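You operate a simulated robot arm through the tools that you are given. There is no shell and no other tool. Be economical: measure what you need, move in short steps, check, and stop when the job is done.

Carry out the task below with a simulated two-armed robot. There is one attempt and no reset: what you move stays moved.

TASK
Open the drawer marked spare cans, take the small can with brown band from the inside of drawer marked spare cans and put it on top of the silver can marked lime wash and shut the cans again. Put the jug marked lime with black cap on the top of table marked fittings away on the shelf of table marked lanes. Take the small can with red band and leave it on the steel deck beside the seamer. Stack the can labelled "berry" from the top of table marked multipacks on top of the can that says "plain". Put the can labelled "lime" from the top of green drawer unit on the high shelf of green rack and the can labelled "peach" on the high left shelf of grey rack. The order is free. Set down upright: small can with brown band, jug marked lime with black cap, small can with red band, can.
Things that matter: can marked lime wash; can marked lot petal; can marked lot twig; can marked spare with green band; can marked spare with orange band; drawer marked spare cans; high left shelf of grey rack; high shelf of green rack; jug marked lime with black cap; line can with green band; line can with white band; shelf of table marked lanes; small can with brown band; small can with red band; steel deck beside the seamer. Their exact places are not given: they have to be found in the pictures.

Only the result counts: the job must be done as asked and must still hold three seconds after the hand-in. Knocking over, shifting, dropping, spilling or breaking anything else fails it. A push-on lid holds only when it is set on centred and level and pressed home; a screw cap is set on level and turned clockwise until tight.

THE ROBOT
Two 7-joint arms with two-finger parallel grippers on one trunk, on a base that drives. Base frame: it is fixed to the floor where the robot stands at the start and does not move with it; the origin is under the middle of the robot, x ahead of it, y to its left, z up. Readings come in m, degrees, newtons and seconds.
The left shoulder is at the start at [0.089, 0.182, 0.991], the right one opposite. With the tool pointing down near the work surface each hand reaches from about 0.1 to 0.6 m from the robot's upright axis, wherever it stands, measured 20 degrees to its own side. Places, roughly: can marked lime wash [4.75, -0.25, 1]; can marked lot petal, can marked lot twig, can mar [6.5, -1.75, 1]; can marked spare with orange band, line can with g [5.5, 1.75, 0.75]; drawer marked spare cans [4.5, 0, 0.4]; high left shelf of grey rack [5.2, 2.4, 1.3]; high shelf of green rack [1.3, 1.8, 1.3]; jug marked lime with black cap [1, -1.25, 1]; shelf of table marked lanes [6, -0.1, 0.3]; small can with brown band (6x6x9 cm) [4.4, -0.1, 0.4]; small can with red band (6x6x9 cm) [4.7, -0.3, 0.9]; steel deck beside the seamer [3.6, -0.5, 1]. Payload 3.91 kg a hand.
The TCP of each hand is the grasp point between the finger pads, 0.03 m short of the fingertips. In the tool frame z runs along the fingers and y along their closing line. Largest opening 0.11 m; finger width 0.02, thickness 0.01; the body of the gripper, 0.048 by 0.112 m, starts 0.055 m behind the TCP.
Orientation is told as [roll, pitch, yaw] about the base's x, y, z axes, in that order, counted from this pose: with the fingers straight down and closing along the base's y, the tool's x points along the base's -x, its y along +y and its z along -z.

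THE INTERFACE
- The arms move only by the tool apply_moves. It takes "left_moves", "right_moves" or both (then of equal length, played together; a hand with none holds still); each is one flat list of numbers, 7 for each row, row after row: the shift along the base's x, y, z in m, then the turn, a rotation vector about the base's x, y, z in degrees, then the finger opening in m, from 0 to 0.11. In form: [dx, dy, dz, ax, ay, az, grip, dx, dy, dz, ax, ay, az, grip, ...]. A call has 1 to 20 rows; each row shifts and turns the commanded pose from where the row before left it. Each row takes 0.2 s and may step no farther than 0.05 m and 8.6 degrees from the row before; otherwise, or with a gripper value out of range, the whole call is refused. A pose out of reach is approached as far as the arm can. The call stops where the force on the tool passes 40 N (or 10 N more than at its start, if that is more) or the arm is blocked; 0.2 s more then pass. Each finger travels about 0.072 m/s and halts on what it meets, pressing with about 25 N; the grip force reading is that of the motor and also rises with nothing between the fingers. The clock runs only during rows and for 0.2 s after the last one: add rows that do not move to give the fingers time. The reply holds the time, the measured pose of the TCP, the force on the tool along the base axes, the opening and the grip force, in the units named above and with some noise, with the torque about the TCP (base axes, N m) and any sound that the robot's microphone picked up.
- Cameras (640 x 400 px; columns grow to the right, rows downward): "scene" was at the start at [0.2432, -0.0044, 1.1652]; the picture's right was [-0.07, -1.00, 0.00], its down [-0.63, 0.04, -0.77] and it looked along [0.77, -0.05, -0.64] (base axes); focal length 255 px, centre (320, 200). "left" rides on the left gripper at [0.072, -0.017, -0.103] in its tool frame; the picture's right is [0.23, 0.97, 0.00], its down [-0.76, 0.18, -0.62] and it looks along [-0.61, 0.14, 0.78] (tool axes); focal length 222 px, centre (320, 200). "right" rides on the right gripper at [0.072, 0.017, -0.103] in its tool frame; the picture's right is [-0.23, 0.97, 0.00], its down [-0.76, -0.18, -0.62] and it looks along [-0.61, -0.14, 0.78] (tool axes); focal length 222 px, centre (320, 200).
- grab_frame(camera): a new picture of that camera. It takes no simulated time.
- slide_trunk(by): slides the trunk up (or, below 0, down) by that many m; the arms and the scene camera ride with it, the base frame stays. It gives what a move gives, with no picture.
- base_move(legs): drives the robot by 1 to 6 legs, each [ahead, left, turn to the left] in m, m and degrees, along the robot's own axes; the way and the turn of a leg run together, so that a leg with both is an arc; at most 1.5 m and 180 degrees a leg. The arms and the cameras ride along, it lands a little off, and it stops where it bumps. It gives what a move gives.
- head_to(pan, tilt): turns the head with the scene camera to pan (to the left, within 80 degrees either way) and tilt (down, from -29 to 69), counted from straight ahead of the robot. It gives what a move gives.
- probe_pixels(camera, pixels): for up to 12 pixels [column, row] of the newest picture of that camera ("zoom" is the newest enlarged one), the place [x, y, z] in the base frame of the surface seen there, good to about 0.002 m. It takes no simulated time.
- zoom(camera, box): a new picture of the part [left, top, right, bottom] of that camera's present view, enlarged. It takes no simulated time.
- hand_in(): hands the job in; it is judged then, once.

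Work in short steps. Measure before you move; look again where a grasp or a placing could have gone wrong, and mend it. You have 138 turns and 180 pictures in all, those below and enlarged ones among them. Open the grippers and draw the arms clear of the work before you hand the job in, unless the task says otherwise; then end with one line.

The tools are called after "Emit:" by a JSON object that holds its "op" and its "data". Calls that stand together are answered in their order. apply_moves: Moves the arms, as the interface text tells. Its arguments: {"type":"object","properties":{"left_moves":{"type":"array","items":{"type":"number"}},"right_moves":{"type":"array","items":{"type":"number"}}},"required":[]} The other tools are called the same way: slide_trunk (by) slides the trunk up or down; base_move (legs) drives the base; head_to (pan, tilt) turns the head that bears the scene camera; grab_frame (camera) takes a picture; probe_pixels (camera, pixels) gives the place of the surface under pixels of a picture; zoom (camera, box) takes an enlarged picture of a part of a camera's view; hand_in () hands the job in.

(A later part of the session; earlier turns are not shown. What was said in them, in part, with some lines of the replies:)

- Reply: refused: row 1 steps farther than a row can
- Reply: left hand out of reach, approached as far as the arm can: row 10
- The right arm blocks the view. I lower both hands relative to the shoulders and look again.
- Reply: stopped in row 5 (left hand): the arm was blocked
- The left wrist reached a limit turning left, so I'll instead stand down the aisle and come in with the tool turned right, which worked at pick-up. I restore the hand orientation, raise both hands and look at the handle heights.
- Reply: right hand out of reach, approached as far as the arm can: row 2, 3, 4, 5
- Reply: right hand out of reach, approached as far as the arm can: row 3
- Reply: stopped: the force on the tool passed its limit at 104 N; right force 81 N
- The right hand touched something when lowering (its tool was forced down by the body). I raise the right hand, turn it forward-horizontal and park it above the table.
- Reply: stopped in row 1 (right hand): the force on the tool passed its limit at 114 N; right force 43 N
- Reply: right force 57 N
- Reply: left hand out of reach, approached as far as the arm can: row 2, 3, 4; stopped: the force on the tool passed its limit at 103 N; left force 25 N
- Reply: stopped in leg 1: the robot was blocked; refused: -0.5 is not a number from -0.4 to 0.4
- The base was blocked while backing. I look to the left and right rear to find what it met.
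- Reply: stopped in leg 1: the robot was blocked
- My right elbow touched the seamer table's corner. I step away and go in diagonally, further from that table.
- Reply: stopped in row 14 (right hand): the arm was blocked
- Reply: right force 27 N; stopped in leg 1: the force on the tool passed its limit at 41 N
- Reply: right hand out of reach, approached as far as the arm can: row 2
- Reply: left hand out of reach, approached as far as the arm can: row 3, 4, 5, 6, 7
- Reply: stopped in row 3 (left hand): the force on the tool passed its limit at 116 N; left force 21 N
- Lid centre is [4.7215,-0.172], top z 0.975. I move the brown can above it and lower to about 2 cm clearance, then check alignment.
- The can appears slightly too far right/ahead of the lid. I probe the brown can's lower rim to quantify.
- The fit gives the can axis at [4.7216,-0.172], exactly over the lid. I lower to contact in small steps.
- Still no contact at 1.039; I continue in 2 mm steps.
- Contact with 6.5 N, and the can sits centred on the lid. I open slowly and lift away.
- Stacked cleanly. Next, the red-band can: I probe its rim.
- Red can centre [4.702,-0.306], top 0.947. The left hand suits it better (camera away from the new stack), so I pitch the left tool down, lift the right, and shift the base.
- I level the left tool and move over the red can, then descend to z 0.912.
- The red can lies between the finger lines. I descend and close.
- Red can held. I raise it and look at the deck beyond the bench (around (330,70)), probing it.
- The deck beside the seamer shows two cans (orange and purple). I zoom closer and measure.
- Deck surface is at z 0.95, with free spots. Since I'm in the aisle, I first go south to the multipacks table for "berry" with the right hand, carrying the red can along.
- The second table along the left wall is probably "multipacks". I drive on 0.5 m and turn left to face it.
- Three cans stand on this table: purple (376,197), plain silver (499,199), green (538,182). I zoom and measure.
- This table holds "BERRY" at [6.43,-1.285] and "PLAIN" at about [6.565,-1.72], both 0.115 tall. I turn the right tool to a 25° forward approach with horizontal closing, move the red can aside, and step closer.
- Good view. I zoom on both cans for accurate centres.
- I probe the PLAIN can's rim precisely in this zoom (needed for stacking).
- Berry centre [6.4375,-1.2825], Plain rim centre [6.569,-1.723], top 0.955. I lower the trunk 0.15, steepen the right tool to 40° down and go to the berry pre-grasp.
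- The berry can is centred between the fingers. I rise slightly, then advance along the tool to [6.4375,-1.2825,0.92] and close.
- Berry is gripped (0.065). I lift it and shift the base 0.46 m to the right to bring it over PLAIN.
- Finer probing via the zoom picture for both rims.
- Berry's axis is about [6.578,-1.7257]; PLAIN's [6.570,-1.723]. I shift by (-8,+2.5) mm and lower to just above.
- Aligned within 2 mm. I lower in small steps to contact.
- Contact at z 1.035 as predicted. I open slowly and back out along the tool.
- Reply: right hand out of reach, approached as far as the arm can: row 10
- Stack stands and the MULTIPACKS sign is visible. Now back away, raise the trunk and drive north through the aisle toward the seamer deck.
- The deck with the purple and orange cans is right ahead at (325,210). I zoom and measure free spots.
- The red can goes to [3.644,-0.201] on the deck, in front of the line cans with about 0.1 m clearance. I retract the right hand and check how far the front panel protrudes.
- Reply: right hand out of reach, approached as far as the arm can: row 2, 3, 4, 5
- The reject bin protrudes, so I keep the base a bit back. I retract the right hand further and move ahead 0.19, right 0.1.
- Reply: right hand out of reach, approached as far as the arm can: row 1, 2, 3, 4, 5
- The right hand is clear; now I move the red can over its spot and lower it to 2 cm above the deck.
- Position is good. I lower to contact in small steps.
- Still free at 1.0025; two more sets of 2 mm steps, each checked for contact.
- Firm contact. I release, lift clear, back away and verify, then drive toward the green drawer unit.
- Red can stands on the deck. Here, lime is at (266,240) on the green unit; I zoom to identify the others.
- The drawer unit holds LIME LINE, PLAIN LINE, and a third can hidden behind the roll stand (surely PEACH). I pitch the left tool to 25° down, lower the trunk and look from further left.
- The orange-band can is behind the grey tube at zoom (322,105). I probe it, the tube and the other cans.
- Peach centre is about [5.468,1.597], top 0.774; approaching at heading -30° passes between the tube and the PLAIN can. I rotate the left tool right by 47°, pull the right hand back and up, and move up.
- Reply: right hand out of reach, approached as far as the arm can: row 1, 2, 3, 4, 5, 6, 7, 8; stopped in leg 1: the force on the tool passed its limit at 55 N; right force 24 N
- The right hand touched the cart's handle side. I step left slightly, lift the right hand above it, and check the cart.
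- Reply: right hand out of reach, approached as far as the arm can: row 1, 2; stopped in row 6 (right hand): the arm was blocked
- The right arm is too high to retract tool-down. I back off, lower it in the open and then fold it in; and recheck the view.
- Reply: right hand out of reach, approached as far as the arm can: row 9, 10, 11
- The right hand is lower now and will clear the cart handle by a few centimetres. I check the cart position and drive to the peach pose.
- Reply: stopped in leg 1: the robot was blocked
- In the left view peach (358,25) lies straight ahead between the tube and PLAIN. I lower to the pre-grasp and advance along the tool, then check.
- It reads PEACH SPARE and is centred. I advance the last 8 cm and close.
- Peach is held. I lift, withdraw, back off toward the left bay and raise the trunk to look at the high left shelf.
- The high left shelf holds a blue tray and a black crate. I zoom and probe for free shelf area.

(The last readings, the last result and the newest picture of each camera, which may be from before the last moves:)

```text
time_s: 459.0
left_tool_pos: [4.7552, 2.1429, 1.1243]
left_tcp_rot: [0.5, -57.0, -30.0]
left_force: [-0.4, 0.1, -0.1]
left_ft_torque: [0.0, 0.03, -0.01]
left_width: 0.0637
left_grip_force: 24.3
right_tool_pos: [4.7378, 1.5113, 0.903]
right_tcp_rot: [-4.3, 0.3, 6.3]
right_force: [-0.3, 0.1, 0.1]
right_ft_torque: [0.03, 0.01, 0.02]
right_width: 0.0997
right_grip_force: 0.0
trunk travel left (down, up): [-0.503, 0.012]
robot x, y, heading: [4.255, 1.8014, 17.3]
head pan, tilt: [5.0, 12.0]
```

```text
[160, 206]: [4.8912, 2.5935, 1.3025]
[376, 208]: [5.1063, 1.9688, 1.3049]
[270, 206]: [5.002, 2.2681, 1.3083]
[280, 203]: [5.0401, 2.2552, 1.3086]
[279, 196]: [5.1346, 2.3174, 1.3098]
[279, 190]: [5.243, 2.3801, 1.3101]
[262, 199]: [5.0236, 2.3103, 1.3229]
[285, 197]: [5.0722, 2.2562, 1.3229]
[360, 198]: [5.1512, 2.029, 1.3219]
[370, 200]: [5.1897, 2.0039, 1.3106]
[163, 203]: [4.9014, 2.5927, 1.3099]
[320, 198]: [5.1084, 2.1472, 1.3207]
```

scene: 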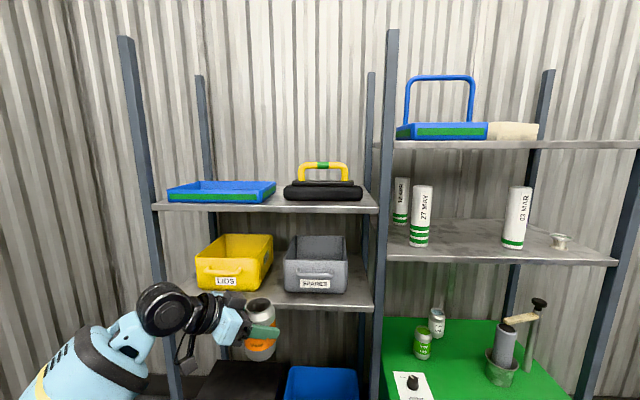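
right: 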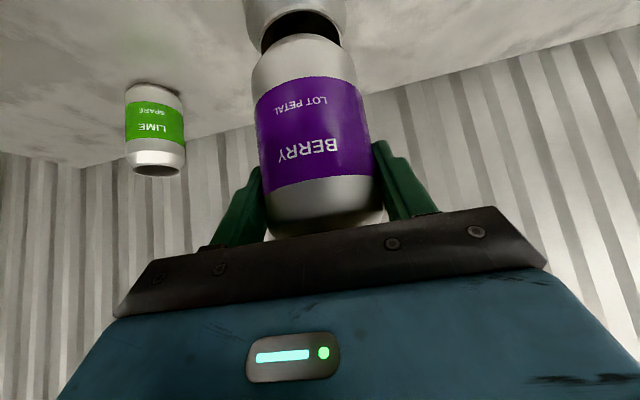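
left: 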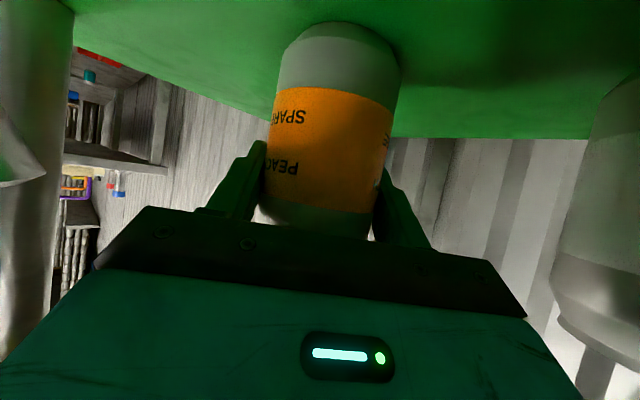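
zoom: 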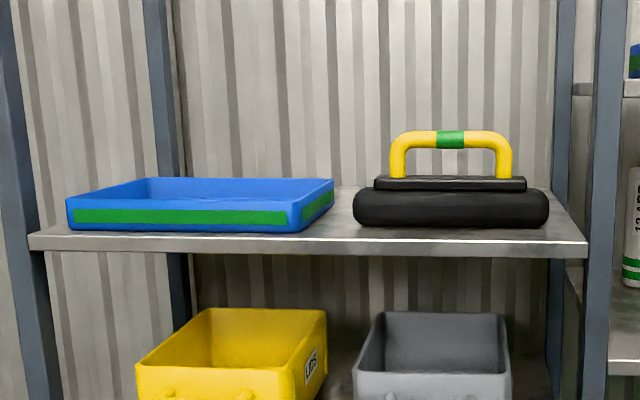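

There's a usable spot just in front of the gap between tray and crate: about [5.031,2.273] (shelf z 1.309). I turn the tool straight, raise the can above shelf level, and move nearer.

Emit:
{"op": "apply_moves", "data": {"left_moves": [0, 0, 0.042, 0, 0, 7.85, 0.05, 0, 0, 0.042, 0, 0, 7.85, 0.05, 0, 0, 0.042, 0, 0, 7.85, 0.05, 0, 0, 0.042, 0, 0, 7.85, 0.05, 0, 0, 0.042, 0, 0, 7.85, 0.05, 0, 0, 0.042, 0, 0, 7.85, 0.05, 0, 0, 0.042, 0, 0, 0, 0.05, 0, 0, 0, 0, 0, 0, 0.05]}}

Emit:
{"op": "base_move", "data": {"legs": [[0.18, 0.03, 0]]}}

Emit:
{"op": "head_to", "data": {"pan": 15, "tilt": 15}}

Emit:
{"op": "grab_frame", "data": {"camera": "scene"}}

Emit:
{"op": "grab_frame", "data": {"camera": "left"}}

```text
time_s: 460.8
left_tool_pos: [4.7542, 2.1443, 1.4178]
left_tcp_rot: [0.5, -57.0, 17.2]
left_force: [-0.7, 0.1, -0.6]
left_ft_torque: [-0.01, 0.03, 0.01]
left_width: 0.064
left_grip_force: 25.2
right_tool_pos: [4.7372, 1.5107, 0.9015]
right_tcp_rot: [-4.3, 0.2, 6.3]
right_force: [-0.2, 0.4, 0.5]
right_ft_torque: [0.04, -0.01, -0.01]
right_width: 0.1001
right_grip_force: 0.0
trunk travel left (down, up): [-0.503, 0.012]
robot x, y, heading: [4.2599, 1.8035, 17.4]
head pan, tilt: [5.0, 12.0]
```

```text
time_s: 462.3
left_tool_pos: [4.9152, 2.2244, 1.4176]
left_tcp_rot: [0.6, -57.0, 17.2]
left_force: [0.3, 0.4, 0.5]
left_ft_torque: [0.0, 0.0, 0.02]
left_width: 0.0639
left_grip_force: 25.0
right_tool_pos: [4.8996, 1.5928, 0.9018]
right_tcp_rot: [-4.3, 0.3, 6.2]
right_force: [-0.2, -0.3, 0.0]
right_ft_torque: [0.01, 0.01, 0.02]
right_width: 0.1001
right_grip_force: 0.1
trunk travel left (down, up): [-0.503, 0.012]
robot x, y, heading: [4.4184, 1.8801, 17.2]
head pan, tilt: [5.0, 12.0]
```

```text
time_s: 463.0
left_tool_pos: [4.9158, 2.2259, 1.419]
left_tcp_rot: [0.5, -57.0, 17.1]
left_force: [0.4, 0.0, -0.5]
left_ft_torque: [0.0, 0.0, 0.02]
left_width: 0.0639
left_grip_force: 25.2
right_tool_pos: [4.9001, 1.592, 0.9015]
right_tcp_rot: [-4.3, 0.3, 6.2]
right_force: [-0.4, 0.2, 1.2]
right_ft_torque: [-0.02, 0.0, -0.01]
right_width: 0.1
right_grip_force: 0.0
trunk travel left (down, up): [-0.503, 0.012]
robot x, y, heading: [4.4171, 1.8822, 17.3]
head pan, tilt: [15.0, 15.0]
```

```text
49 pictures are left
```

scene: 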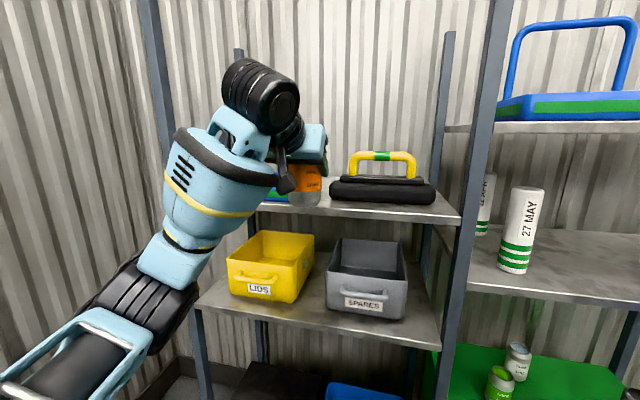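

```text
48 pictures are left
```

left: 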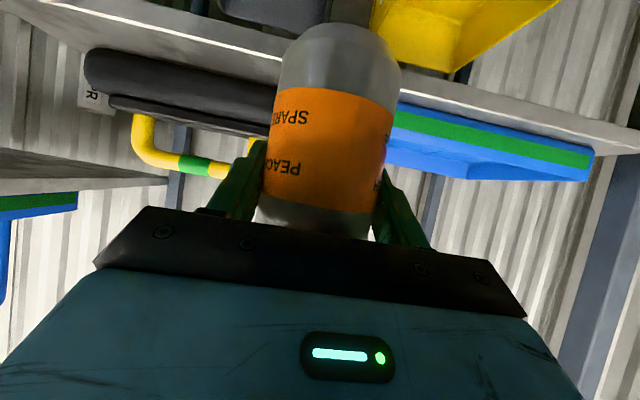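

The can sits lined up before the gap. I probe the tray corner, crate corner and shelf edge from these nearer views.

Emit:
{"op": "probe_pixels", "data": {"camera": "scene", "pixels": [[331, 192], [333, 200], [345, 202], [328, 205], [325, 198], [324, 190], [330, 212], [440, 215], [322, 184]]}}

Emit:
{"op": "probe_pixels", "data": {"camera": "left", "pixels": [[402, 150], [402, 115], [404, 98], [410, 125], [255, 140], [268, 100], [250, 90], [270, 78]]}}

```text
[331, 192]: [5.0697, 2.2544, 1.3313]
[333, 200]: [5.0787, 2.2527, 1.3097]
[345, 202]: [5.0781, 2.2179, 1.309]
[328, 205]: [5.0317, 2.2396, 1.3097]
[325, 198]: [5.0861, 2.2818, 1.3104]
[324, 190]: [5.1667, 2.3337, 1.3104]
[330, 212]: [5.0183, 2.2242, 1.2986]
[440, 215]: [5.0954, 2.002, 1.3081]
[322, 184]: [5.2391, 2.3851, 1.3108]
```

```text
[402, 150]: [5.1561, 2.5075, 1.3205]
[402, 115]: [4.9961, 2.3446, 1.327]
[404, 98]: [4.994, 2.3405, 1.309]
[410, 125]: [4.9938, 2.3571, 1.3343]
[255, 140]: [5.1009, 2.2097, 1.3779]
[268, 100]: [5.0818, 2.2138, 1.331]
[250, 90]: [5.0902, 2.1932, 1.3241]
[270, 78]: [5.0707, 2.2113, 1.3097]
```

Geometry confirmed. I move the can over the spot and lower to just above the shelf, then look.

Emit:
{"op": "apply_moves", "data": {"left_moves": [0.0384, 0.0157, 0, 0, 0, 0, 0.05, 0.0384, 0.0157, 0, 0, 0, 0, 0.05, 0.0384, 0.0157, 0, 0, 0, 0, 0.05, 0, 0, -0.015, 0, 0, 0, 0.05, 0, 0, -0.012, 0, 0, 0, 0.05, 0, 0, 0, 0, 0, 0, 0.05]}}

Emit:
{"op": "zoom", "data": {"camera": "scene", "box": [240, 130, 380, 240]}}

Emit:
{"op": "grab_frame", "data": {"camera": "left"}}

```text
time_s: 464.4
left_tool_pos: [5.0302, 2.2724, 1.3913]
left_tcp_rot: [0.5, -57.0, 17.2]
left_force: [0.1, 0.5, -0.1]
left_ft_torque: [0.0, 0.03, 0.03]
left_width: 0.064
left_grip_force: 25.1
right_tool_pos: [4.9013, 1.5922, 0.9021]
right_tcp_rot: [-4.3, 0.3, 6.3]
right_force: [-0.9, 0.0, 0.6]
right_ft_torque: [-0.02, 0.06, 0.0]
right_width: 0.1
right_grip_force: 0.0
trunk travel left (down, up): [-0.503, 0.012]
robot x, y, heading: [4.4222, 1.8842, 17.5]
head pan, tilt: [15.0, 15.0]
```

```text
3.64 times, centred on (310, 185) of scene
```

zoom: 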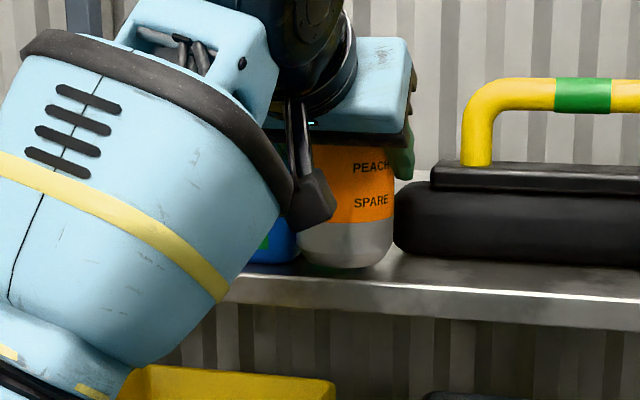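

```text
46 pictures are left
```

left: 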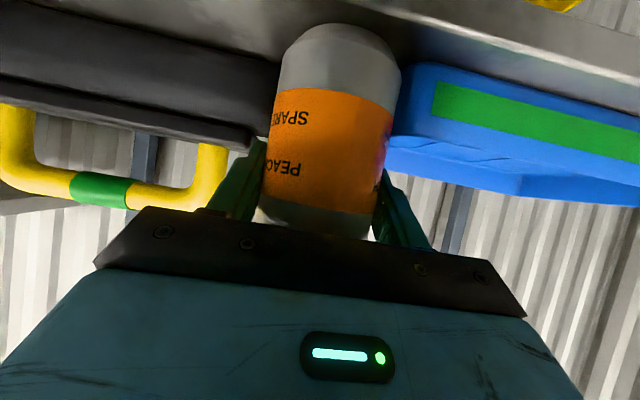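

The can fits before the gap with margin both sides. I lower to contact.

Emit:
{"op": "apply_moves", "data": {"left_moves": [0, 0, -0.003, 0, 0, 0, 0.05, 0, 0, -0.002, 0, 0, 0, 0.05, 0, 0, 0, 0, 0, 0, 0.05]}}

Emit:
{"op": "apply_moves", "data": {"left_moves": [0, 0, -0.002, 0, 0, 0, 0.05, 0, 0, 0, 0, 0, 0, 0.05]}}

Emit:
{"op": "apply_moves", "data": {"left_moves": [0, 0, -0.0015, 0, 0, 0, 0.05, 0, 0, 0, 0, 0, 0, 0.05]}}

```text
time_s: 465.2
left_tool_pos: [5.0306, 2.2714, 1.3868]
left_tcp_rot: [0.4, -57.0, 17.3]
left_force: [-0.3, 0.1, 0.7]
left_ft_torque: [0.02, -0.02, 0.01]
left_width: 0.0636
left_grip_force: 25.0
right_tool_pos: [4.8993, 1.5927, 0.9024]
right_tcp_rot: [-4.3, 0.3, 6.3]
right_force: [0.8, 0.1, 0.7]
right_ft_torque: [0.01, 0.01, 0.01]
right_width: 0.0999
right_grip_force: 0.1
trunk travel left (down, up): [-0.503, 0.012]
robot x, y, heading: [4.4181, 1.8832, 17.2]
head pan, tilt: [15.0, 15.0]
```

```text
time_s: 465.8
left_tool_pos: [5.0321, 2.2727, 1.3851]
left_tcp_rot: [0.5, -57.1, 17.2]
left_force: [0.9, 0.1, 1.5]
left_ft_torque: [-0.01, -0.06, -0.01]
left_width: 0.0636
left_grip_force: 24.8
right_tool_pos: [4.8992, 1.5927, 0.902]
right_tcp_rot: [-4.2, 0.3, 6.3]
right_force: [0.1, 0.8, -0.6]
right_ft_torque: [0.02, 0.01, 0.01]
right_width: 0.0999
right_grip_force: 0.0
trunk travel left (down, up): [-0.503, 0.012]
robot x, y, heading: [4.4188, 1.8831, 17.5]
head pan, tilt: [15.0, 15.0]
```

```text
time_s: 466.4
left_tool_pos: [5.0308, 2.2727, 1.3849]
left_tcp_rot: [0.5, -57.2, 17.1]
left_force: [2.1, 1.3, 5.9]
left_ft_torque: [-0.05, -0.15, 0.02]
left_width: 0.0636
left_grip_force: 25.1
right_tool_pos: [4.8999, 1.5919, 0.9026]
right_tcp_rot: [-4.3, 0.2, 6.4]
right_force: [-0.4, -0.5, -0.2]
right_ft_torque: [-0.01, -0.02, 0.0]
right_width: 0.1
right_grip_force: 0.0
trunk travel left (down, up): [-0.503, 0.012]
robot x, y, heading: [4.4177, 1.8838, 17.4]
head pan, tilt: [15.0, 15.0]
```

Contact as predicted. I release, withdraw along the tool, verify, then back off and go for the lime can.

Emit:
{"op": "apply_moves", "data": {"left_moves": [0, 0, 0, 0, 0, 0, 0.068, 0, 0, 0, 0, 0, 0, 0.075, 0, 0, 0, 0, 0, 0, 0.084, 0, 0, 0, 0, 0, 0, 0.09, -0.024, -0.0074, 0.0164, 0, 0, 0, 0.09, -0.024, -0.0074, 0.0164, 0, 0, 0, 0.09, -0.024, -0.0074, 0.0164, 0, 0, 0, 0.09, -0.024, -0.0074, 0.0164, 0, 0, 0, 0.09]}}

Emit:
{"op": "base_move", "data": {"legs": [[-0.35, 0, 0]]}}

Emit:
{"op": "grab_frame", "data": {"camera": "scene"}}

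Emit:
{"op": "slide_trunk", "data": {"by": -0.25}}

Emit:
{"op": "apply_moves", "data": {"left_moves": [0, 0, -0.045, 0, 0, 0, 0.1, 0, 0, -0.045, 0, 0, 0, 0.1, 0, 0, -0.045, 0, 0, 0, 0.1, 0, 0, -0.045, 0, 0, 0, 0.1, 0, 0, -0.045, 0, 0, 0, 0.1, 0, 0, -0.045, 0, 0, 0, 0.1, 0, 0, 0, 0, 0, 0, 0.1]}}

```text
time_s: 468.2
left_tool_pos: [4.9327, 2.2425, 1.4498]
left_tcp_rot: [0.4, -57.0, 17.2]
left_force: [-0.6, 0.0, 0.2]
left_ft_torque: [-0.02, 0.02, 0.03]
left_width: 0.0902
left_grip_force: 0.0
right_tool_pos: [4.8995, 1.5915, 0.9021]
right_tcp_rot: [-4.3, 0.2, 6.4]
right_force: [-0.6, 0.4, -0.4]
right_ft_torque: [0.01, 0.01, 0.02]
right_width: 0.1002
right_grip_force: 0.0
trunk travel left (down, up): [-0.503, 0.012]
robot x, y, heading: [4.4179, 1.8833, 17.5]
head pan, tilt: [15.0, 15.0]
```

```text
time_s: 470.5
left_tool_pos: [4.5993, 2.141, 1.4488]
left_tcp_rot: [0.5, -57.0, 17.3]
left_force: [-0.1, 0.0, -0.3]
left_ft_torque: [-0.02, -0.01, 0.01]
left_width: 0.09
left_grip_force: 0.0
right_tool_pos: [4.5678, 1.489, 0.9011]
right_tcp_rot: [-4.2, 0.3, 6.4]
right_force: [0.3, -0.4, 0.3]
right_ft_torque: [0.04, -0.01, 0.04]
right_width: 0.0999
right_grip_force: 0.0
trunk travel left (down, up): [-0.503, 0.012]
robot x, y, heading: [4.085, 1.7777, 17.3]
head pan, tilt: [15.0, 15.0]
```

```text
45 pictures are left
```

scene: 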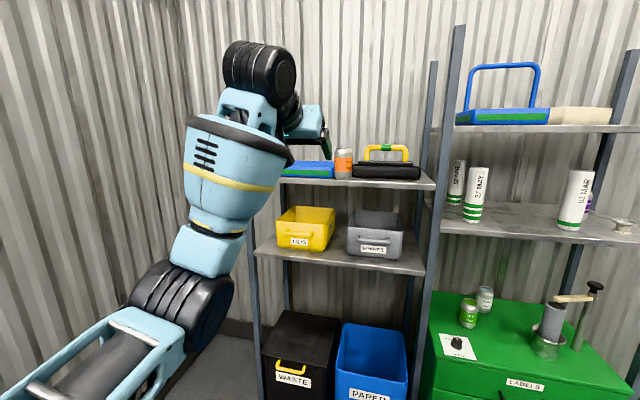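

```text
time_s: 473.1
left_tool_pos: [4.6002, 2.1399, 1.1982]
left_tcp_rot: [0.5, -57.1, 17.4]
left_force: [0.2, -0.8, 0.8]
left_ft_torque: [-0.02, 0.03, 0.01]
left_width: 0.0901
left_grip_force: 0.0
right_tool_pos: [4.5667, 1.4887, 0.6527]
right_tcp_rot: [-4.3, 0.3, 6.5]
right_force: [-0.2, 0.7, 0.0]
right_ft_torque: [-0.01, 0.0, 0.0]
right_width: 0.0998
right_grip_force: 0.0
trunk travel left (down, up): [-0.253, 0.262]
robot x, y, heading: [4.0839, 1.7786, 17.5]
head pan, tilt: [15.0, 15.0]
```

```text
time_s: 474.7
left_tool_pos: [4.6014, 2.1407, 0.9274]
left_tcp_rot: [0.5, -57.0, 17.4]
left_force: [-1.4, -0.2, 1.2]
left_ft_torque: [0.03, 0.01, 0.0]
left_width: 0.1001
left_grip_force: 0.0
right_tool_pos: [4.5668, 1.4894, 0.6525]
right_tcp_rot: [-4.2, 0.3, 6.5]
right_force: [0.0, -0.4, -0.2]
right_ft_torque: [0.0, -0.01, -0.03]
right_width: 0.1003
right_grip_force: 0.0
trunk travel left (down, up): [-0.253, 0.262]
robot x, y, heading: [4.0873, 1.7827, 17.4]
head pan, tilt: [15.0, 15.0]
```

Peach stands on the high left shelf. Now I line up with the lime can.

Emit:
{"op": "base_move", "data": {"legs": [[0, -0.547, 0], [0.49, 0, 0]]}}

Emit:
{"op": "head_to", "data": {"pan": 0, "tilt": 40}}

Emit:
{"op": "grab_frame", "data": {"camera": "scene"}}

Emit:
{"op": "grab_frame", "data": {"camera": "left"}}

```text
time_s: 482.4
left_tool_pos: [5.2324, 1.7643, 0.9272]
left_tcp_rot: [0.5, -56.9, 17.1]
left_force: [-0.5, -0.3, 1.1]
left_ft_torque: [-0.03, 0.0, -0.02]
left_width: 0.1001
left_grip_force: 0.0
right_tool_pos: [5.1958, 1.1145, 0.6524]
right_tcp_rot: [-4.4, 0.3, 6.3]
right_force: [0.6, -0.3, 0.1]
right_ft_torque: [-0.01, 0.03, 0.0]
right_width: 0.1
right_grip_force: 0.0
trunk travel left (down, up): [-0.253, 0.262]
robot x, y, heading: [4.7103, 1.4058, 17.0]
head pan, tilt: [15.0, 15.0]
```

```text
time_s: 483.3
left_tool_pos: [5.2331, 1.7657, 0.9268]
left_tcp_rot: [0.5, -57.0, 17.1]
left_force: [0.7, 0.3, -0.3]
left_ft_torque: [0.0, -0.03, 0.0]
left_width: 0.0999
left_grip_force: 0.0
right_tool_pos: [5.1978, 1.1141, 0.6534]
right_tcp_rot: [-4.3, 0.2, 6.3]
right_force: [0.2, 0.3, 0.7]
right_ft_torque: [0.01, 0.0, 0.01]
right_width: 0.0999
right_grip_force: 0.1
trunk travel left (down, up): [-0.253, 0.262]
robot x, y, heading: [4.7164, 1.4058, 17.1]
head pan, tilt: [0.0, 40.0]
```

```text
44 pictures are left
```

scene: 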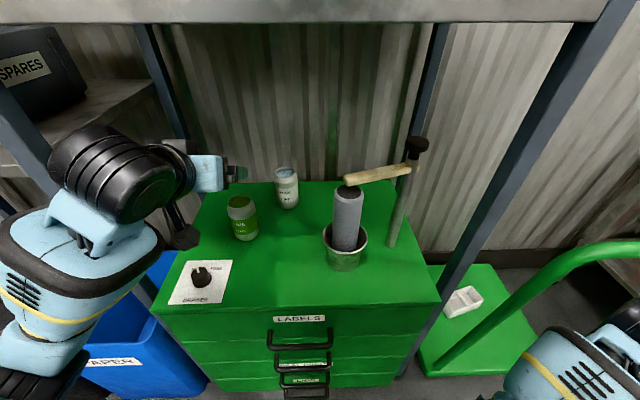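

```text
43 pictures are left
```

left: 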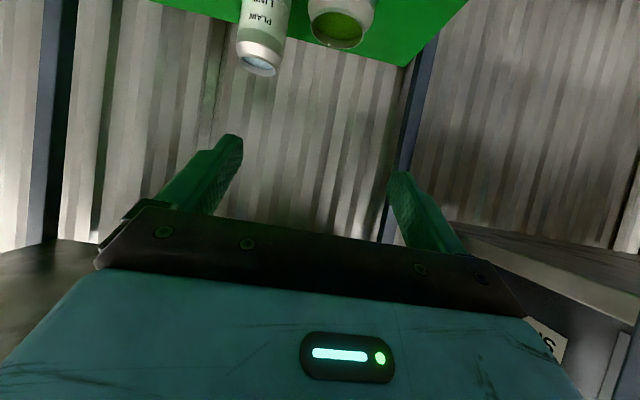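

I probe the lime can's rim for its centre.

Emit:
{"op": "zoom", "data": {"camera": "scene", "box": [210, 150, 310, 250]}}

Emit:
{"op": "probe_pixels", "data": {"camera": "scene", "pixels": [[230, 204], [253, 202], [240, 197], [242, 211], [235, 209], [250, 209], [243, 228], [245, 203]]}}

Emit:
{"op": "probe_pixels", "data": {"camera": "left", "pixels": [[335, 46], [316, 35], [360, 38], [311, 20], [368, 20], [340, 30]]}}

```text
4.00 times, centred on (260, 200) of scene
```

zoom: 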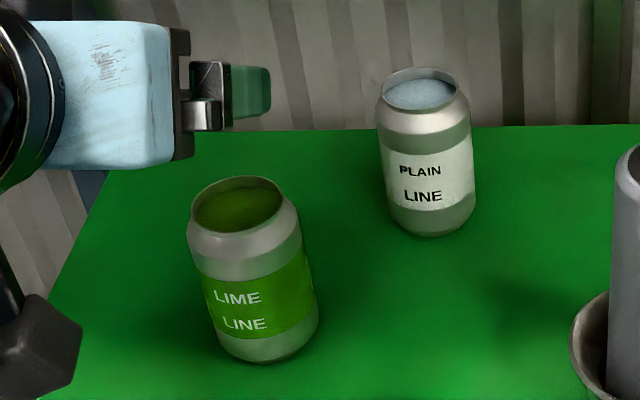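

```text
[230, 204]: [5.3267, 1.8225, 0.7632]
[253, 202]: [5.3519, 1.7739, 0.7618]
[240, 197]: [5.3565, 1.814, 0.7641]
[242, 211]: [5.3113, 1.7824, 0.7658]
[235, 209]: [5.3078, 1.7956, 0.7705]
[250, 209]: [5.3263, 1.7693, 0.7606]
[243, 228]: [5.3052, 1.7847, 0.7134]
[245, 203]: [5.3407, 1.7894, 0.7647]
```

```text
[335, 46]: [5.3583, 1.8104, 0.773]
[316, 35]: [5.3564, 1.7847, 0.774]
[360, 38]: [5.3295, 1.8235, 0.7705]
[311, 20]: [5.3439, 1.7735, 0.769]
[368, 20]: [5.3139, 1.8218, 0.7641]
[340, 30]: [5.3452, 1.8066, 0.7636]
```

Lime's centre is [5.3335,1.798]; it is open and full, so I keep it upright. I descend to pre-grasp, advance and close.

Emit:
{"op": "apply_moves", "data": {"left_moves": [0.0013, 0.0008, -0.0425, 0, 0, 0, 0.1, 0.0013, 0.0008, -0.0425, 0, 0, 0, 0.1, 0.0013, 0.0008, -0.042, 0, 0, 0, 0.1, 0.0241, 0.0075, -0.0163, 0, 0, 0, 0.1, 0.0241, 0.0075, -0.0163, 0, 0, 0, 0.1, 0.0241, 0.0075, -0.0163, 0, 0, 0, 0.1, 0.0241, 0.0075, -0.0163, 0, 0, 0, 0.1, 0, 0, 0, 0, 0, 0, 0.1]}}

Emit:
{"op": "grab_frame", "data": {"camera": "left"}}

Emit:
{"op": "apply_moves", "data": {"left_moves": [0, 0, 0, 0, 0, 0, 0.05, 0, 0, 0, 0, 0, 0, 0.05, 0, 0, 0, 0, 0, 0, 0.05, 0, 0, 0, 0, 0, 0, 0.05]}}

```text
time_s: 485.1
left_tool_pos: [5.3327, 1.7974, 0.7339]
left_tcp_rot: [0.4, -57.0, 17.1]
left_force: [1.3, -1.3, -0.7]
left_ft_torque: [-0.03, 0.03, 0.02]
left_width: 0.1001
left_grip_force: 0.1
right_tool_pos: [5.1956, 1.1128, 0.6516]
right_tcp_rot: [-4.3, 0.2, 6.2]
right_force: [-0.3, -0.9, 0.0]
right_ft_torque: [0.0, -0.01, -0.04]
right_width: 0.1001
right_grip_force: 0.0
trunk travel left (down, up): [-0.253, 0.262]
robot x, y, heading: [4.7136, 1.4047, 17.2]
head pan, tilt: [0.0, 40.0]
```

```text
41 pictures are left
```

left: 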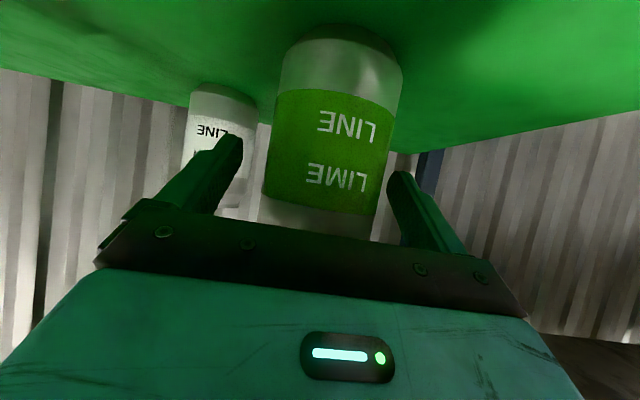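

```text
time_s: 486.1
left_tool_pos: [5.3319, 1.7984, 0.7359]
left_tcp_rot: [0.5, -56.9, 17.1]
left_force: [1.0, 0.8, 0.5]
left_ft_torque: [0.02, -0.05, 0.01]
left_width: 0.066
left_grip_force: 25.3
right_tool_pos: [5.1963, 1.1141, 0.652]
right_tcp_rot: [-4.3, 0.3, 6.2]
right_force: [0.5, -0.1, -0.5]
right_ft_torque: [0.05, 0.01, -0.02]
right_width: 0.0999
right_grip_force: 0.1
trunk travel left (down, up): [-0.253, 0.262]
robot x, y, heading: [4.7124, 1.4043, 17.3]
head pan, tilt: [0.0, 40.0]
```

Lime is gripped. I lift it, back off, turn right through the open floor, raise the trunk and drive west to the green rack.

Emit:
{"op": "apply_moves", "data": {"left_moves": [0, 0, 0.02, 0, 0, 0, 0.05, 0, 0, 0.03, 0, 0, 0, 0.05, 0, 0, 0.035, 0, 0, 0, 0.05, 0, 0, 0.035, 0, 0, 0, 0.05, 0, 0, 0.02, 0, 0, 0, 0.05]}}

Emit:
{"op": "base_move", "data": {"legs": [[-0.5, 0, 0], [0, 0, -180], [1.3, 0, 0], [1.2, 0, 0]]}}

Emit:
{"op": "slide_trunk", "data": {"by": 0.25}}

Emit:
{"op": "head_to", "data": {"pan": -60, "tilt": 12}}

Emit:
{"op": "grab_frame", "data": {"camera": "scene"}}

```text
time_s: 487.3
left_tool_pos: [5.3328, 1.7976, 0.8756]
left_tcp_rot: [0.5, -56.9, 17.1]
left_force: [0.9, -0.2, -3.6]
left_ft_torque: [0.0, 0.01, 0.05]
left_width: 0.0655
left_grip_force: 24.9
right_tool_pos: [5.196, 1.1149, 0.6517]
right_tcp_rot: [-4.3, 0.3, 6.2]
right_force: [0.6, -0.3, -0.9]
right_ft_torque: [0.01, -0.04, 0.0]
right_width: 0.0998
right_grip_force: 0.0
trunk travel left (down, up): [-0.253, 0.262]
robot x, y, heading: [4.7185, 1.4048, 17.2]
head pan, tilt: [0.0, 40.0]
```

```text
time_s: 509.4
left_tool_pos: [1.262, 0.0563, 0.8758]
left_tcp_rot: [0.5, -57.0, -161.1]
left_force: [0.4, 0.2, -3.3]
left_ft_torque: [0.02, -0.03, 0.02]
left_width: 0.0656
left_grip_force: 25.4
right_tool_pos: [1.3778, 0.744, 0.6533]
right_tcp_rot: [-4.3, 0.3, -172.2]
right_force: [-0.9, 0.0, 0.1]
right_ft_torque: [-0.03, 0.0, -0.01]
right_width: 0.1
right_grip_force: 0.1
trunk travel left (down, up): [-0.253, 0.262]
robot x, y, heading: [1.8656, 0.4624, -160.8]
head pan, tilt: [0.0, 40.0]
```

```text
time_s: 512.0
left_tool_pos: [1.262, 0.0556, 1.1222]
left_tcp_rot: [0.5, -56.9, -161.4]
left_force: [-0.1, 0.7, -2.8]
left_ft_torque: [0.0, -0.03, -0.03]
left_width: 0.0654
left_grip_force: 25.0
right_tool_pos: [1.3782, 0.744, 0.9004]
right_tcp_rot: [-4.4, 0.4, -172.1]
right_force: [0.3, -0.1, 0.1]
right_ft_torque: [0.01, 0.02, -0.01]
right_width: 0.1002
right_grip_force: 0.0
trunk travel left (down, up): [-0.503, 0.012]
robot x, y, heading: [1.866, 0.4667, -161.0]
head pan, tilt: [0.0, 40.0]
```

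```text
time_s: 513.3
left_tool_pos: [1.2624, 0.055, 1.1242]
left_tcp_rot: [0.5, -57.0, -161.2]
left_force: [0.2, 0.3, -2.9]
left_ft_torque: [0.03, -0.06, 0.02]
left_width: 0.0653
left_grip_force: 25.0
right_tool_pos: [1.3786, 0.7445, 0.9015]
right_tcp_rot: [-4.3, 0.3, -172.1]
right_force: [-0.4, 0.8, 0.5]
right_ft_torque: [0.0, 0.01, 0.02]
right_width: 0.1001
right_grip_force: 0.0
trunk travel left (down, up): [-0.503, 0.012]
robot x, y, heading: [1.871, 0.4673, -161.3]
head pan, tilt: [-60.0, 12.0]
```

```text
40 pictures are left
```

scene: 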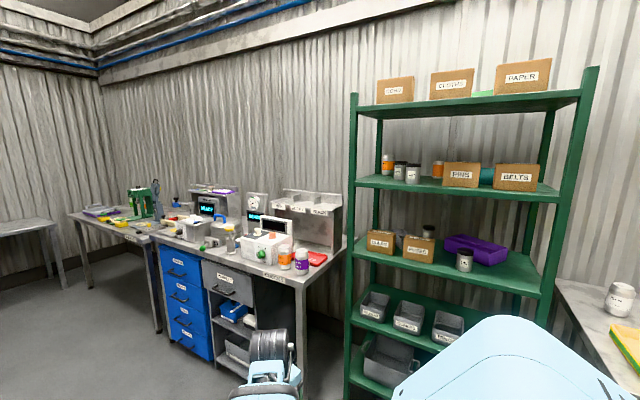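

The green rack's high shelf (z≈1.3) holds cans at left and boxes at right. I zoom and probe for a free spot.

Emit:
{"op": "zoom", "data": {"camera": "scene", "box": [345, 130, 585, 220]}}

Emit:
{"op": "probe_pixels", "data": {"camera": "scene", "pixels": [[362, 182], [430, 190], [545, 194], [430, 184], [440, 184], [412, 182], [400, 180], [470, 187], [436, 178], [450, 176], [387, 172], [420, 178]]}}

```text
2.67 times, centred on (465, 175) of scene
```

zoom: 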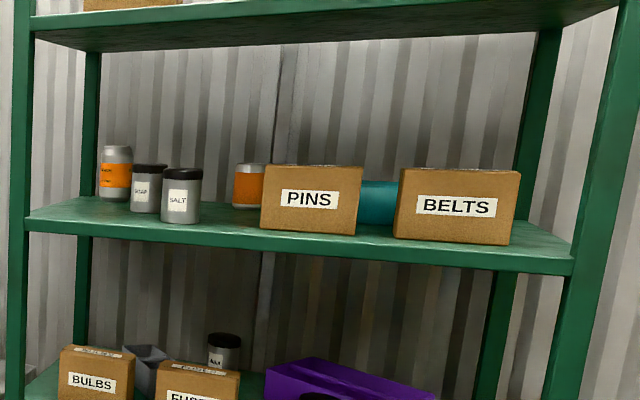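

```text
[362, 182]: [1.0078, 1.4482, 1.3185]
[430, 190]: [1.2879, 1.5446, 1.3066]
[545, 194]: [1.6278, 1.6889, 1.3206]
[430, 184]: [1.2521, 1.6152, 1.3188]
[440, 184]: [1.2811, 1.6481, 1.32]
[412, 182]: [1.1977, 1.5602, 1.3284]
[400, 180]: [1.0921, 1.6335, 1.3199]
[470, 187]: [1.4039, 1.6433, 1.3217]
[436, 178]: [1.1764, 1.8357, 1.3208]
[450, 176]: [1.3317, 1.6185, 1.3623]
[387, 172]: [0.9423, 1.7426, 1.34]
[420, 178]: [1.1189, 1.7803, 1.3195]
```

Shelf surface is at z 1.32; a free spot is the front-left area at about [1.026,1.559]. I turn to face the rack, raise the can to z≈1.43 and approach partway.

Emit:
{"op": "base_move", "data": {"legs": [[0, 0, -89.8], [0, 0.255, 0]]}}

Emit:
{"op": "apply_moves", "data": {"left_moves": [0, 0, 0.04, 0, 0, 0, 0.05, 0, 0, 0.04, 0, 0, 0, 0.05, 0, 0, 0.04, 0, 0, 0, 0.05, 0, 0, 0.04, 0, 0, 0, 0.05, 0, 0, 0.04, 0, 0, 0, 0.05, 0, 0, 0.04, 0, 0, 0, 0.05, 0, 0, 0.04, 0, 0, 0, 0.05, 0, 0, 0.035, 0, 0, 0, 0.05, 0, 0, 0, 0, 0, 0, 0.05]}}

Emit:
{"op": "base_move", "data": {"legs": [[0.4, 0, 0]]}}

Emit:
{"op": "head_to", "data": {"pan": 15, "tilt": 12}}

Emit:
{"op": "grab_frame", "data": {"camera": "scene"}}

Emit:
{"op": "grab_frame", "data": {"camera": "left"}}

```text
time_s: 519.9
left_tool_pos: [1.2162, 0.9892, 1.125]
left_tcp_rot: [0.4, -57.0, 108.9]
left_force: [-0.4, 0.4, -2.3]
left_ft_torque: [-0.02, -0.02, 0.0]
left_width: 0.0654
left_grip_force: 25.2
right_tool_pos: [1.9038, 0.8744, 0.9027]
right_tcp_rot: [-4.4, 0.2, 97.9]
right_force: [-1.3, 0.0, -0.9]
right_ft_torque: [0.02, 0.02, -0.01]
right_width: 0.1001
right_grip_force: 0.0
trunk travel left (down, up): [-0.503, 0.012]
robot x, y, heading: [1.6242, 0.3834, 108.7]
head pan, tilt: [-60.0, 12.0]
```

```text
time_s: 521.9
left_tool_pos: [1.217, 0.988, 1.4388]
left_tcp_rot: [0.5, -57.0, 108.9]
left_force: [-0.8, 0.6, -3.2]
left_ft_torque: [-0.05, -0.01, 0.01]
left_width: 0.0651
left_grip_force: 25.2
right_tool_pos: [1.9042, 0.8734, 0.9008]
right_tcp_rot: [-4.3, 0.3, 97.9]
right_force: [0.4, -1.3, 0.3]
right_ft_torque: [-0.01, -0.04, 0.02]
right_width: 0.0998
right_grip_force: 0.0
trunk travel left (down, up): [-0.503, 0.012]
robot x, y, heading: [1.6245, 0.3836, 108.8]
head pan, tilt: [-60.0, 12.0]
```

```text
time_s: 524.4
left_tool_pos: [1.0854, 1.3631, 1.44]
left_tcp_rot: [0.4, -57.0, 109.0]
left_force: [0.4, -0.3, -4.0]
left_ft_torque: [-0.04, -0.03, 0.02]
left_width: 0.0655
left_grip_force: 24.8
right_tool_pos: [1.7729, 1.2505, 0.9017]
right_tcp_rot: [-4.3, 0.2, 98.1]
right_force: [-0.8, 0.8, -0.6]
right_ft_torque: [-0.03, -0.01, 0.0]
right_width: 0.0999
right_grip_force: 0.0
trunk travel left (down, up): [-0.503, 0.012]
robot x, y, heading: [1.4958, 0.7571, 109.1]
head pan, tilt: [-60.0, 12.0]
```

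```text
time_s: 525.9
left_tool_pos: [1.0848, 1.3644, 1.4403]
left_tcp_rot: [0.6, -57.0, 109.0]
left_force: [0.6, 0.8, -3.5]
left_ft_torque: [0.01, -0.03, 0.03]
left_width: 0.0655
left_grip_force: 25.2
right_tool_pos: [1.7727, 1.2506, 0.9015]
right_tcp_rot: [-4.3, 0.2, 98.1]
right_force: [0.1, -0.4, 0.2]
right_ft_torque: [-0.02, -0.02, -0.01]
right_width: 0.0999
right_grip_force: 0.0
trunk travel left (down, up): [-0.503, 0.012]
robot x, y, heading: [1.4953, 0.7602, 109.2]
head pan, tilt: [15.0, 12.0]
```

```text
38 pictures are left
```

scene: 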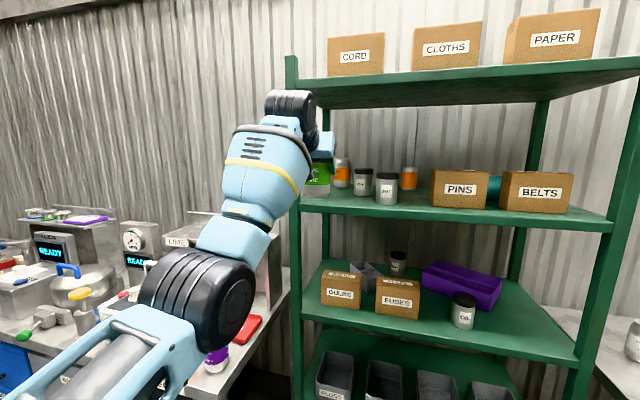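

```text
37 pictures are left
```

left: 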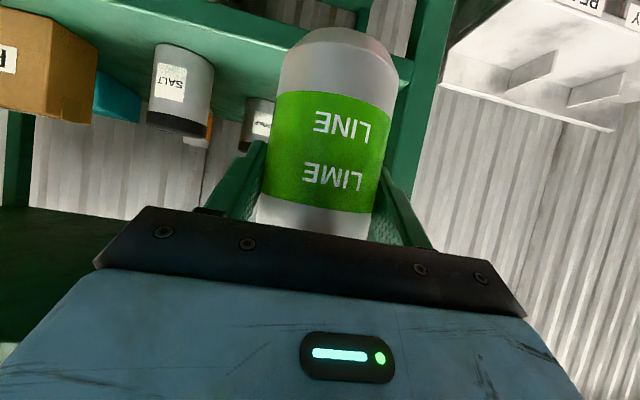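

I probe the nearby cans, front edge and left post to fix the exact placement.

Emit:
{"op": "probe_pixels", "data": {"camera": "scene", "pixels": [[363, 192], [363, 181], [386, 199], [342, 183], [345, 203], [345, 194], [335, 197], [352, 199], [330, 204], [298, 180], [371, 200], [410, 205]]}}

Emit:
{"op": "probe_pixels", "data": {"camera": "left", "pixels": [[400, 70], [415, 60], [404, 110], [250, 30], [165, 90], [255, 110]]}}

```text
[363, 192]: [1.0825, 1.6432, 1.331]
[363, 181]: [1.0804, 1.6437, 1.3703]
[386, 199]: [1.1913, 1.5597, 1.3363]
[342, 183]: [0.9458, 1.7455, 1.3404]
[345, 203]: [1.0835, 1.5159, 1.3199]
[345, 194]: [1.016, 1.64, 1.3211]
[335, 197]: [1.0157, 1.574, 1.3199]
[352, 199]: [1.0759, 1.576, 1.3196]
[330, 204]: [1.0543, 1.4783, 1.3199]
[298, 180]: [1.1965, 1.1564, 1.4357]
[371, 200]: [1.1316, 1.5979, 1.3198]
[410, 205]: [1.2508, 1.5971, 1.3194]
```

```text
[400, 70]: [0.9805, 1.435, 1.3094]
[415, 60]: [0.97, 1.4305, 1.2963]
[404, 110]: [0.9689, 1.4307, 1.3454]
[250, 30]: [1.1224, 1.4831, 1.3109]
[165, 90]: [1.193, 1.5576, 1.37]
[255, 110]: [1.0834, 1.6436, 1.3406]
```

Spot chosen: [1.05,1.552], ≥6 cm clear of the other cans. I drive ahead 0.19 m, then lower to just above the shelf and look.

Emit:
{"op": "base_move", "data": {"legs": [[0.19, -0.028, 0]]}}

Emit:
{"op": "apply_moves", "data": {"left_moves": [0, 0, -0.02, 0, 0, 0, 0.05, 0, 0, -0.014, 0, 0, 0, 0.05, 0, 0, 0, 0, 0, 0, 0.05]}}

Emit:
{"op": "grab_frame", "data": {"camera": "scene"}}

Emit:
{"op": "grab_frame", "data": {"camera": "left"}}

```text
time_s: 527.5
left_tool_pos: [1.0481, 1.5524, 1.4403]
left_tcp_rot: [0.6, -56.9, 109.1]
left_force: [0.8, -0.7, -3.9]
left_ft_torque: [-0.04, -0.03, 0.02]
left_width: 0.0656
left_grip_force: 24.8
right_tool_pos: [1.735, 1.4405, 0.9019]
right_tcp_rot: [-4.3, 0.3, 98.2]
right_force: [-0.3, -0.1, -0.3]
right_ft_torque: [0.01, -0.02, 0.01]
right_width: 0.0997
right_grip_force: 0.0
trunk travel left (down, up): [-0.503, 0.012]
robot x, y, heading: [1.4597, 0.9482, 109.2]
head pan, tilt: [15.0, 12.0]
```

```text
time_s: 528.3
left_tool_pos: [1.048, 1.5521, 1.4072]
left_tcp_rot: [0.6, -56.9, 109.1]
left_force: [-0.5, -1.2, -3.3]
left_ft_torque: [-0.03, 0.0, 0.01]
left_width: 0.0653
left_grip_force: 24.2
right_tool_pos: [1.7354, 1.441, 0.9023]
right_tcp_rot: [-4.3, 0.2, 98.3]
right_force: [-0.4, -0.1, 0.6]
right_ft_torque: [0.02, 0.01, 0.05]
right_width: 0.1
right_grip_force: 0.1
trunk travel left (down, up): [-0.503, 0.012]
robot x, y, heading: [1.4628, 0.9517, 109.2]
head pan, tilt: [15.0, 12.0]
```

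```text
36 pictures are left
```

scene: 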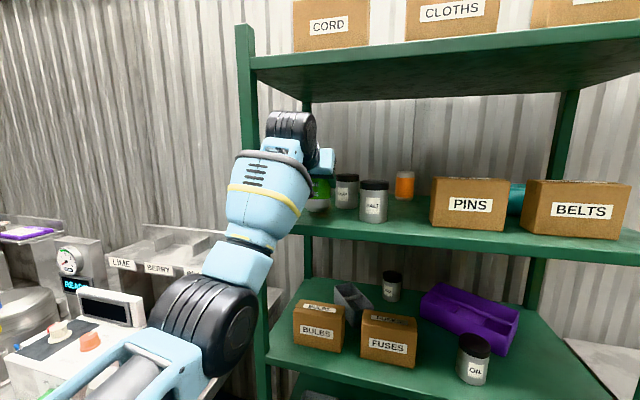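

```text
35 pictures are left
```

left: 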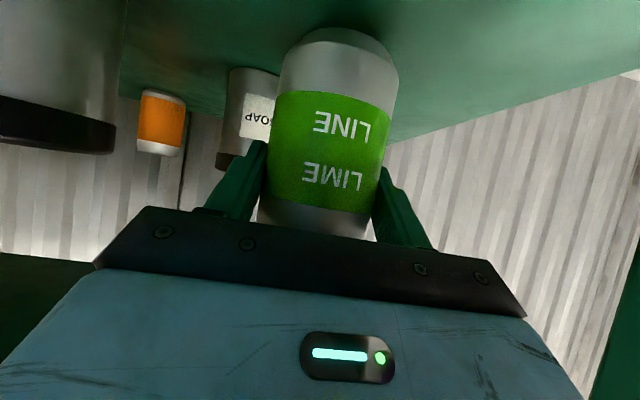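

The can hovers about 1 cm above the shelf, clear of SOAP and SALT. I lower in small steps to contact.

Emit:
{"op": "apply_moves", "data": {"left_moves": [0, 0, -0.005, 0, 0, 0, 0.05, 0, 0, -0.002, 0, 0, 0, 0.05, 0, 0, 0, 0, 0, 0, 0.05]}}

Emit:
{"op": "apply_moves", "data": {"left_moves": [0, 0, -0.002, 0, 0, 0, 0.05, 0, 0, 0, 0, 0, 0, 0.05]}}

Emit:
{"op": "apply_moves", "data": {"left_moves": [0, 0, -0.0015, 0, 0, 0, 0.05, 0, 0, 0, 0, 0, 0, 0.05]}}

Emit:
{"op": "apply_moves", "data": {"left_moves": [0, 0, -0.0015, 0, 0, 0, 0.05, 0, 0, 0, 0, 0, 0, 0.05]}}

```text
time_s: 529.1
left_tool_pos: [1.0487, 1.5521, 1.3987]
left_tcp_rot: [0.5, -57.0, 109.2]
left_force: [0.5, 0.5, -3.2]
left_ft_torque: [0.01, 0.01, -0.01]
left_width: 0.0657
left_grip_force: 25.0
right_tool_pos: [1.736, 1.4407, 0.9028]
right_tcp_rot: [-4.3, 0.3, 98.3]
right_force: [-0.4, -0.2, 0.7]
right_ft_torque: [0.02, -0.02, -0.03]
right_width: 0.1001
right_grip_force: 0.0
trunk travel left (down, up): [-0.503, 0.012]
robot x, y, heading: [1.4593, 0.9499, 109.2]
head pan, tilt: [15.0, 12.0]
```

```text
time_s: 529.7
left_tool_pos: [1.0484, 1.5524, 1.3967]
left_tcp_rot: [0.5, -57.0, 109.2]
left_force: [-0.4, -0.2, -3.5]
left_ft_torque: [-0.06, -0.05, -0.02]
left_width: 0.0653
left_grip_force: 25.2
right_tool_pos: [1.7357, 1.4401, 0.9019]
right_tcp_rot: [-4.2, 0.3, 98.2]
right_force: [-0.6, 0.8, 0.3]
right_ft_torque: [0.02, 0.01, 0.04]
right_width: 0.0999
right_grip_force: 0.0
trunk travel left (down, up): [-0.503, 0.012]
robot x, y, heading: [1.4597, 0.9519, 109.2]
head pan, tilt: [15.0, 12.0]
```

```text
time_s: 530.3
left_tool_pos: [1.0469, 1.5523, 1.3965]
left_tcp_rot: [0.5, -57.0, 109.2]
left_force: [-1.1, 0.4, -3.1]
left_ft_torque: [0.0, 0.02, -0.01]
left_width: 0.0653
left_grip_force: 24.6
right_tool_pos: [1.7344, 1.4409, 0.9025]
right_tcp_rot: [-4.4, 0.3, 98.1]
right_force: [0.1, 0.8, -0.1]
right_ft_torque: [0.02, 0.01, 0.01]
right_width: 0.1
right_grip_force: 0.1
trunk travel left (down, up): [-0.503, 0.012]
robot x, y, heading: [1.4612, 0.9532, 109.5]
head pan, tilt: [15.0, 12.0]
```

```text
time_s: 530.9
left_tool_pos: [1.0485, 1.5525, 1.3953]
left_tcp_rot: [0.5, -57.0, 109.1]
left_force: [-0.4, 0.3, -2.7]
left_ft_torque: [0.02, 0.0, 0.04]
left_width: 0.0653
left_grip_force: 24.9
right_tool_pos: [1.7363, 1.4393, 0.9022]
right_tcp_rot: [-4.3, 0.3, 98.2]
right_force: [0.1, 0.0, 0.7]
right_ft_torque: [-0.03, 0.02, 0.01]
right_width: 0.1
right_grip_force: 0.0
trunk travel left (down, up): [-0.503, 0.012]
robot x, y, heading: [1.4607, 0.9482, 109.1]
head pan, tilt: [15.0, 12.0]
```

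Almost at the predicted contact height (1.3955); a few more 1.5 mm steps.

Emit:
{"op": "apply_moves", "data": {"left_moves": [0, 0, -0.0015, 0, 0, 0, 0.05, 0, 0, 0, 0, 0, 0, 0.05]}}

Emit:
{"op": "apply_moves", "data": {"left_moves": [0, 0, -0.001, 0, 0, 0, 0.05, 0, 0, 0, 0, 0, 0, 0.05]}}

Emit:
{"op": "apply_moves", "data": {"left_moves": [0, 0, -0.001, 0, 0, 0, 0.05, 0, 0, 0, 0, 0, 0, 0.05]}}

```text
time_s: 531.5
left_tool_pos: [1.0494, 1.5523, 1.3938]
left_tcp_rot: [0.4, -57.3, 109.1]
left_force: [-2.0, 2.6, 3.8]
left_ft_torque: [0.18, -0.08, 0.06]
left_width: 0.0653
left_grip_force: 24.8
right_tool_pos: [1.7366, 1.4403, 0.9024]
right_tcp_rot: [-4.3, 0.2, 98.3]
right_force: [0.6, 0.1, 0.1]
right_ft_torque: [0.01, 0.02, -0.01]
right_width: 0.1001
right_grip_force: 0.1
trunk travel left (down, up): [-0.503, 0.012]
robot x, y, heading: [1.4597, 0.9465, 109.3]
head pan, tilt: [15.0, 12.0]
```

```text
time_s: 532.1
left_tool_pos: [1.0489, 1.5523, 1.3951]
left_tcp_rot: [0.4, -57.4, 109.1]
left_force: [-2.8, 6.1, 13.0]
left_ft_torque: [0.25, -0.09, 0.05]
left_width: 0.0656
left_grip_force: 25.9
right_tool_pos: [1.7353, 1.4408, 0.9037]
right_tcp_rot: [-4.3, 0.2, 98.2]
right_force: [-0.2, -0.8, 0.9]
right_ft_torque: [0.03, 0.0, -0.01]
right_width: 0.1002
right_grip_force: 0.1
trunk travel left (down, up): [-0.503, 0.012]
robot x, y, heading: [1.4631, 0.9499, 109.1]
head pan, tilt: [15.0, 12.0]
```

```text
time_s: 532.7
left_tool_pos: [1.0477, 1.551, 1.3949]
left_tcp_rot: [0.6, -57.3, 109.1]
left_force: [-4.1, 4.0, 18.6]
left_ft_torque: [-0.01, 0.01, -0.07]
left_width: 0.0654
left_grip_force: 25.1
right_tool_pos: [1.7344, 1.4406, 0.9032]
right_tcp_rot: [-4.2, 0.2, 98.1]
right_force: [0.0, -0.4, -0.5]
right_ft_torque: [0.0, 0.02, -0.01]
right_width: 0.1001
right_grip_force: 0.0
trunk travel left (down, up): [-0.503, 0.012]
robot x, y, heading: [1.4608, 0.9526, 109.3]
head pan, tilt: [15.0, 12.0]
```

In firm contact. I relieve the pressure slightly, open slowly, and back out along the tool; then verify.

Emit:
{"op": "apply_moves", "data": {"left_moves": [0, 0, 0.002, 0, 0, 0, 0.05, 0, 0, 0, 0, 0, 0, 0.069, 0, 0, 0, 0, 0, 0, 0.076, 0, 0, 0, 0, 0, 0, 0.085, 0, 0, 0, 0, 0, 0, 0.092, 0.0082, -0.0238, 0.0164, 0, 0, 0, 0.092, 0.0082, -0.0238, 0.0164, 0, 0, 0, 0.092, 0.0082, -0.0238, 0.0164, 0, 0, 0, 0.092, 0.0082, -0.0238, 0.0164, 0, 0, 0, 0.092]}}

Emit:
{"op": "base_move", "data": {"legs": [[-0.4, 0, 0]]}}

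Emit:
{"op": "grab_frame", "data": {"camera": "scene"}}

Emit:
{"op": "zoom", "data": {"camera": "scene", "box": [270, 120, 430, 230]}}

```text
time_s: 534.7
left_tool_pos: [1.0804, 1.4573, 1.4595]
left_tcp_rot: [0.5, -57.0, 109.1]
left_force: [0.5, -0.1, 0.1]
left_ft_torque: [0.0, 0.01, 0.02]
left_width: 0.092
left_grip_force: 0.0
right_tool_pos: [1.7355, 1.4393, 0.9022]
right_tcp_rot: [-4.3, 0.3, 98.1]
right_force: [-0.1, 0.4, -0.3]
right_ft_torque: [-0.03, -0.01, -0.01]
right_width: 0.1
right_grip_force: 0.2
trunk travel left (down, up): [-0.503, 0.012]
robot x, y, heading: [1.4624, 0.9478, 109.3]
head pan, tilt: [15.0, 12.0]
```

```text
time_s: 537.1
left_tool_pos: [1.2118, 1.0815, 1.4579]
left_tcp_rot: [0.6, -57.0, 109.1]
left_force: [0.4, -1.4, -0.7]
left_ft_torque: [0.02, 0.0, 0.0]
left_width: 0.092
left_grip_force: 0.1
right_tool_pos: [1.867, 1.0643, 0.9016]
right_tcp_rot: [-4.3, 0.3, 98.2]
right_force: [-0.4, -0.2, -0.2]
right_ft_torque: [0.03, 0.02, -0.03]
right_width: 0.1001
right_grip_force: 0.1
trunk travel left (down, up): [-0.503, 0.012]
robot x, y, heading: [1.5911, 0.5755, 109.4]
head pan, tilt: [15.0, 12.0]
```

```text
34 pictures are left
```

scene: 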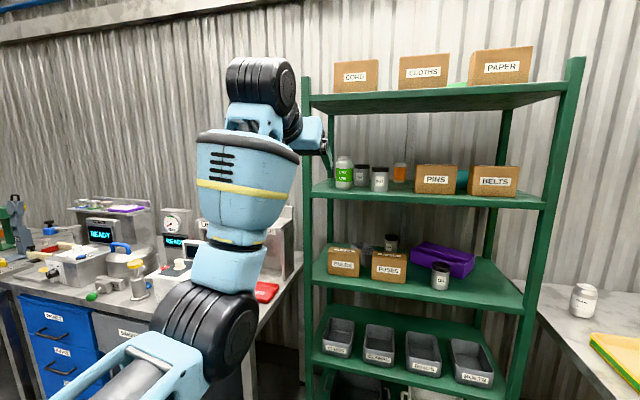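

```text
3.64 times, centred on (350, 175) of scene
```

zoom: 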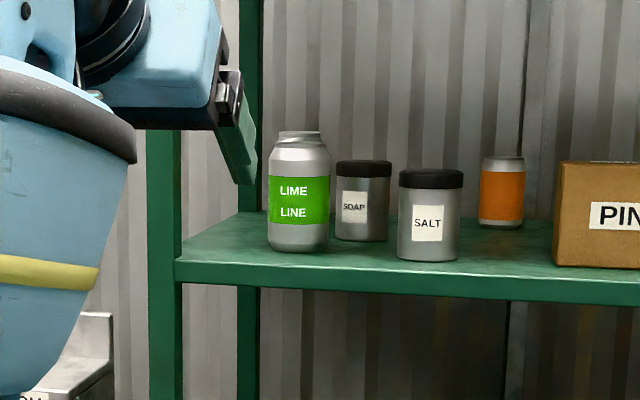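

All the items stand where asked, both grippers are open and the arms are clear. I hand the job in.

Emit:
{"op": "hand_in", "data": {}}

```text
The job is handed in.
```

The job is handed in, and as far as the pictures show every item is placed upright where you asked, with both grippers open and clear. Two label choices were mine: I stacked "berry" on the "plain" can that stands on the multipacks table, and took "peach" from the green drawer unit, though other cans carry those same labels.
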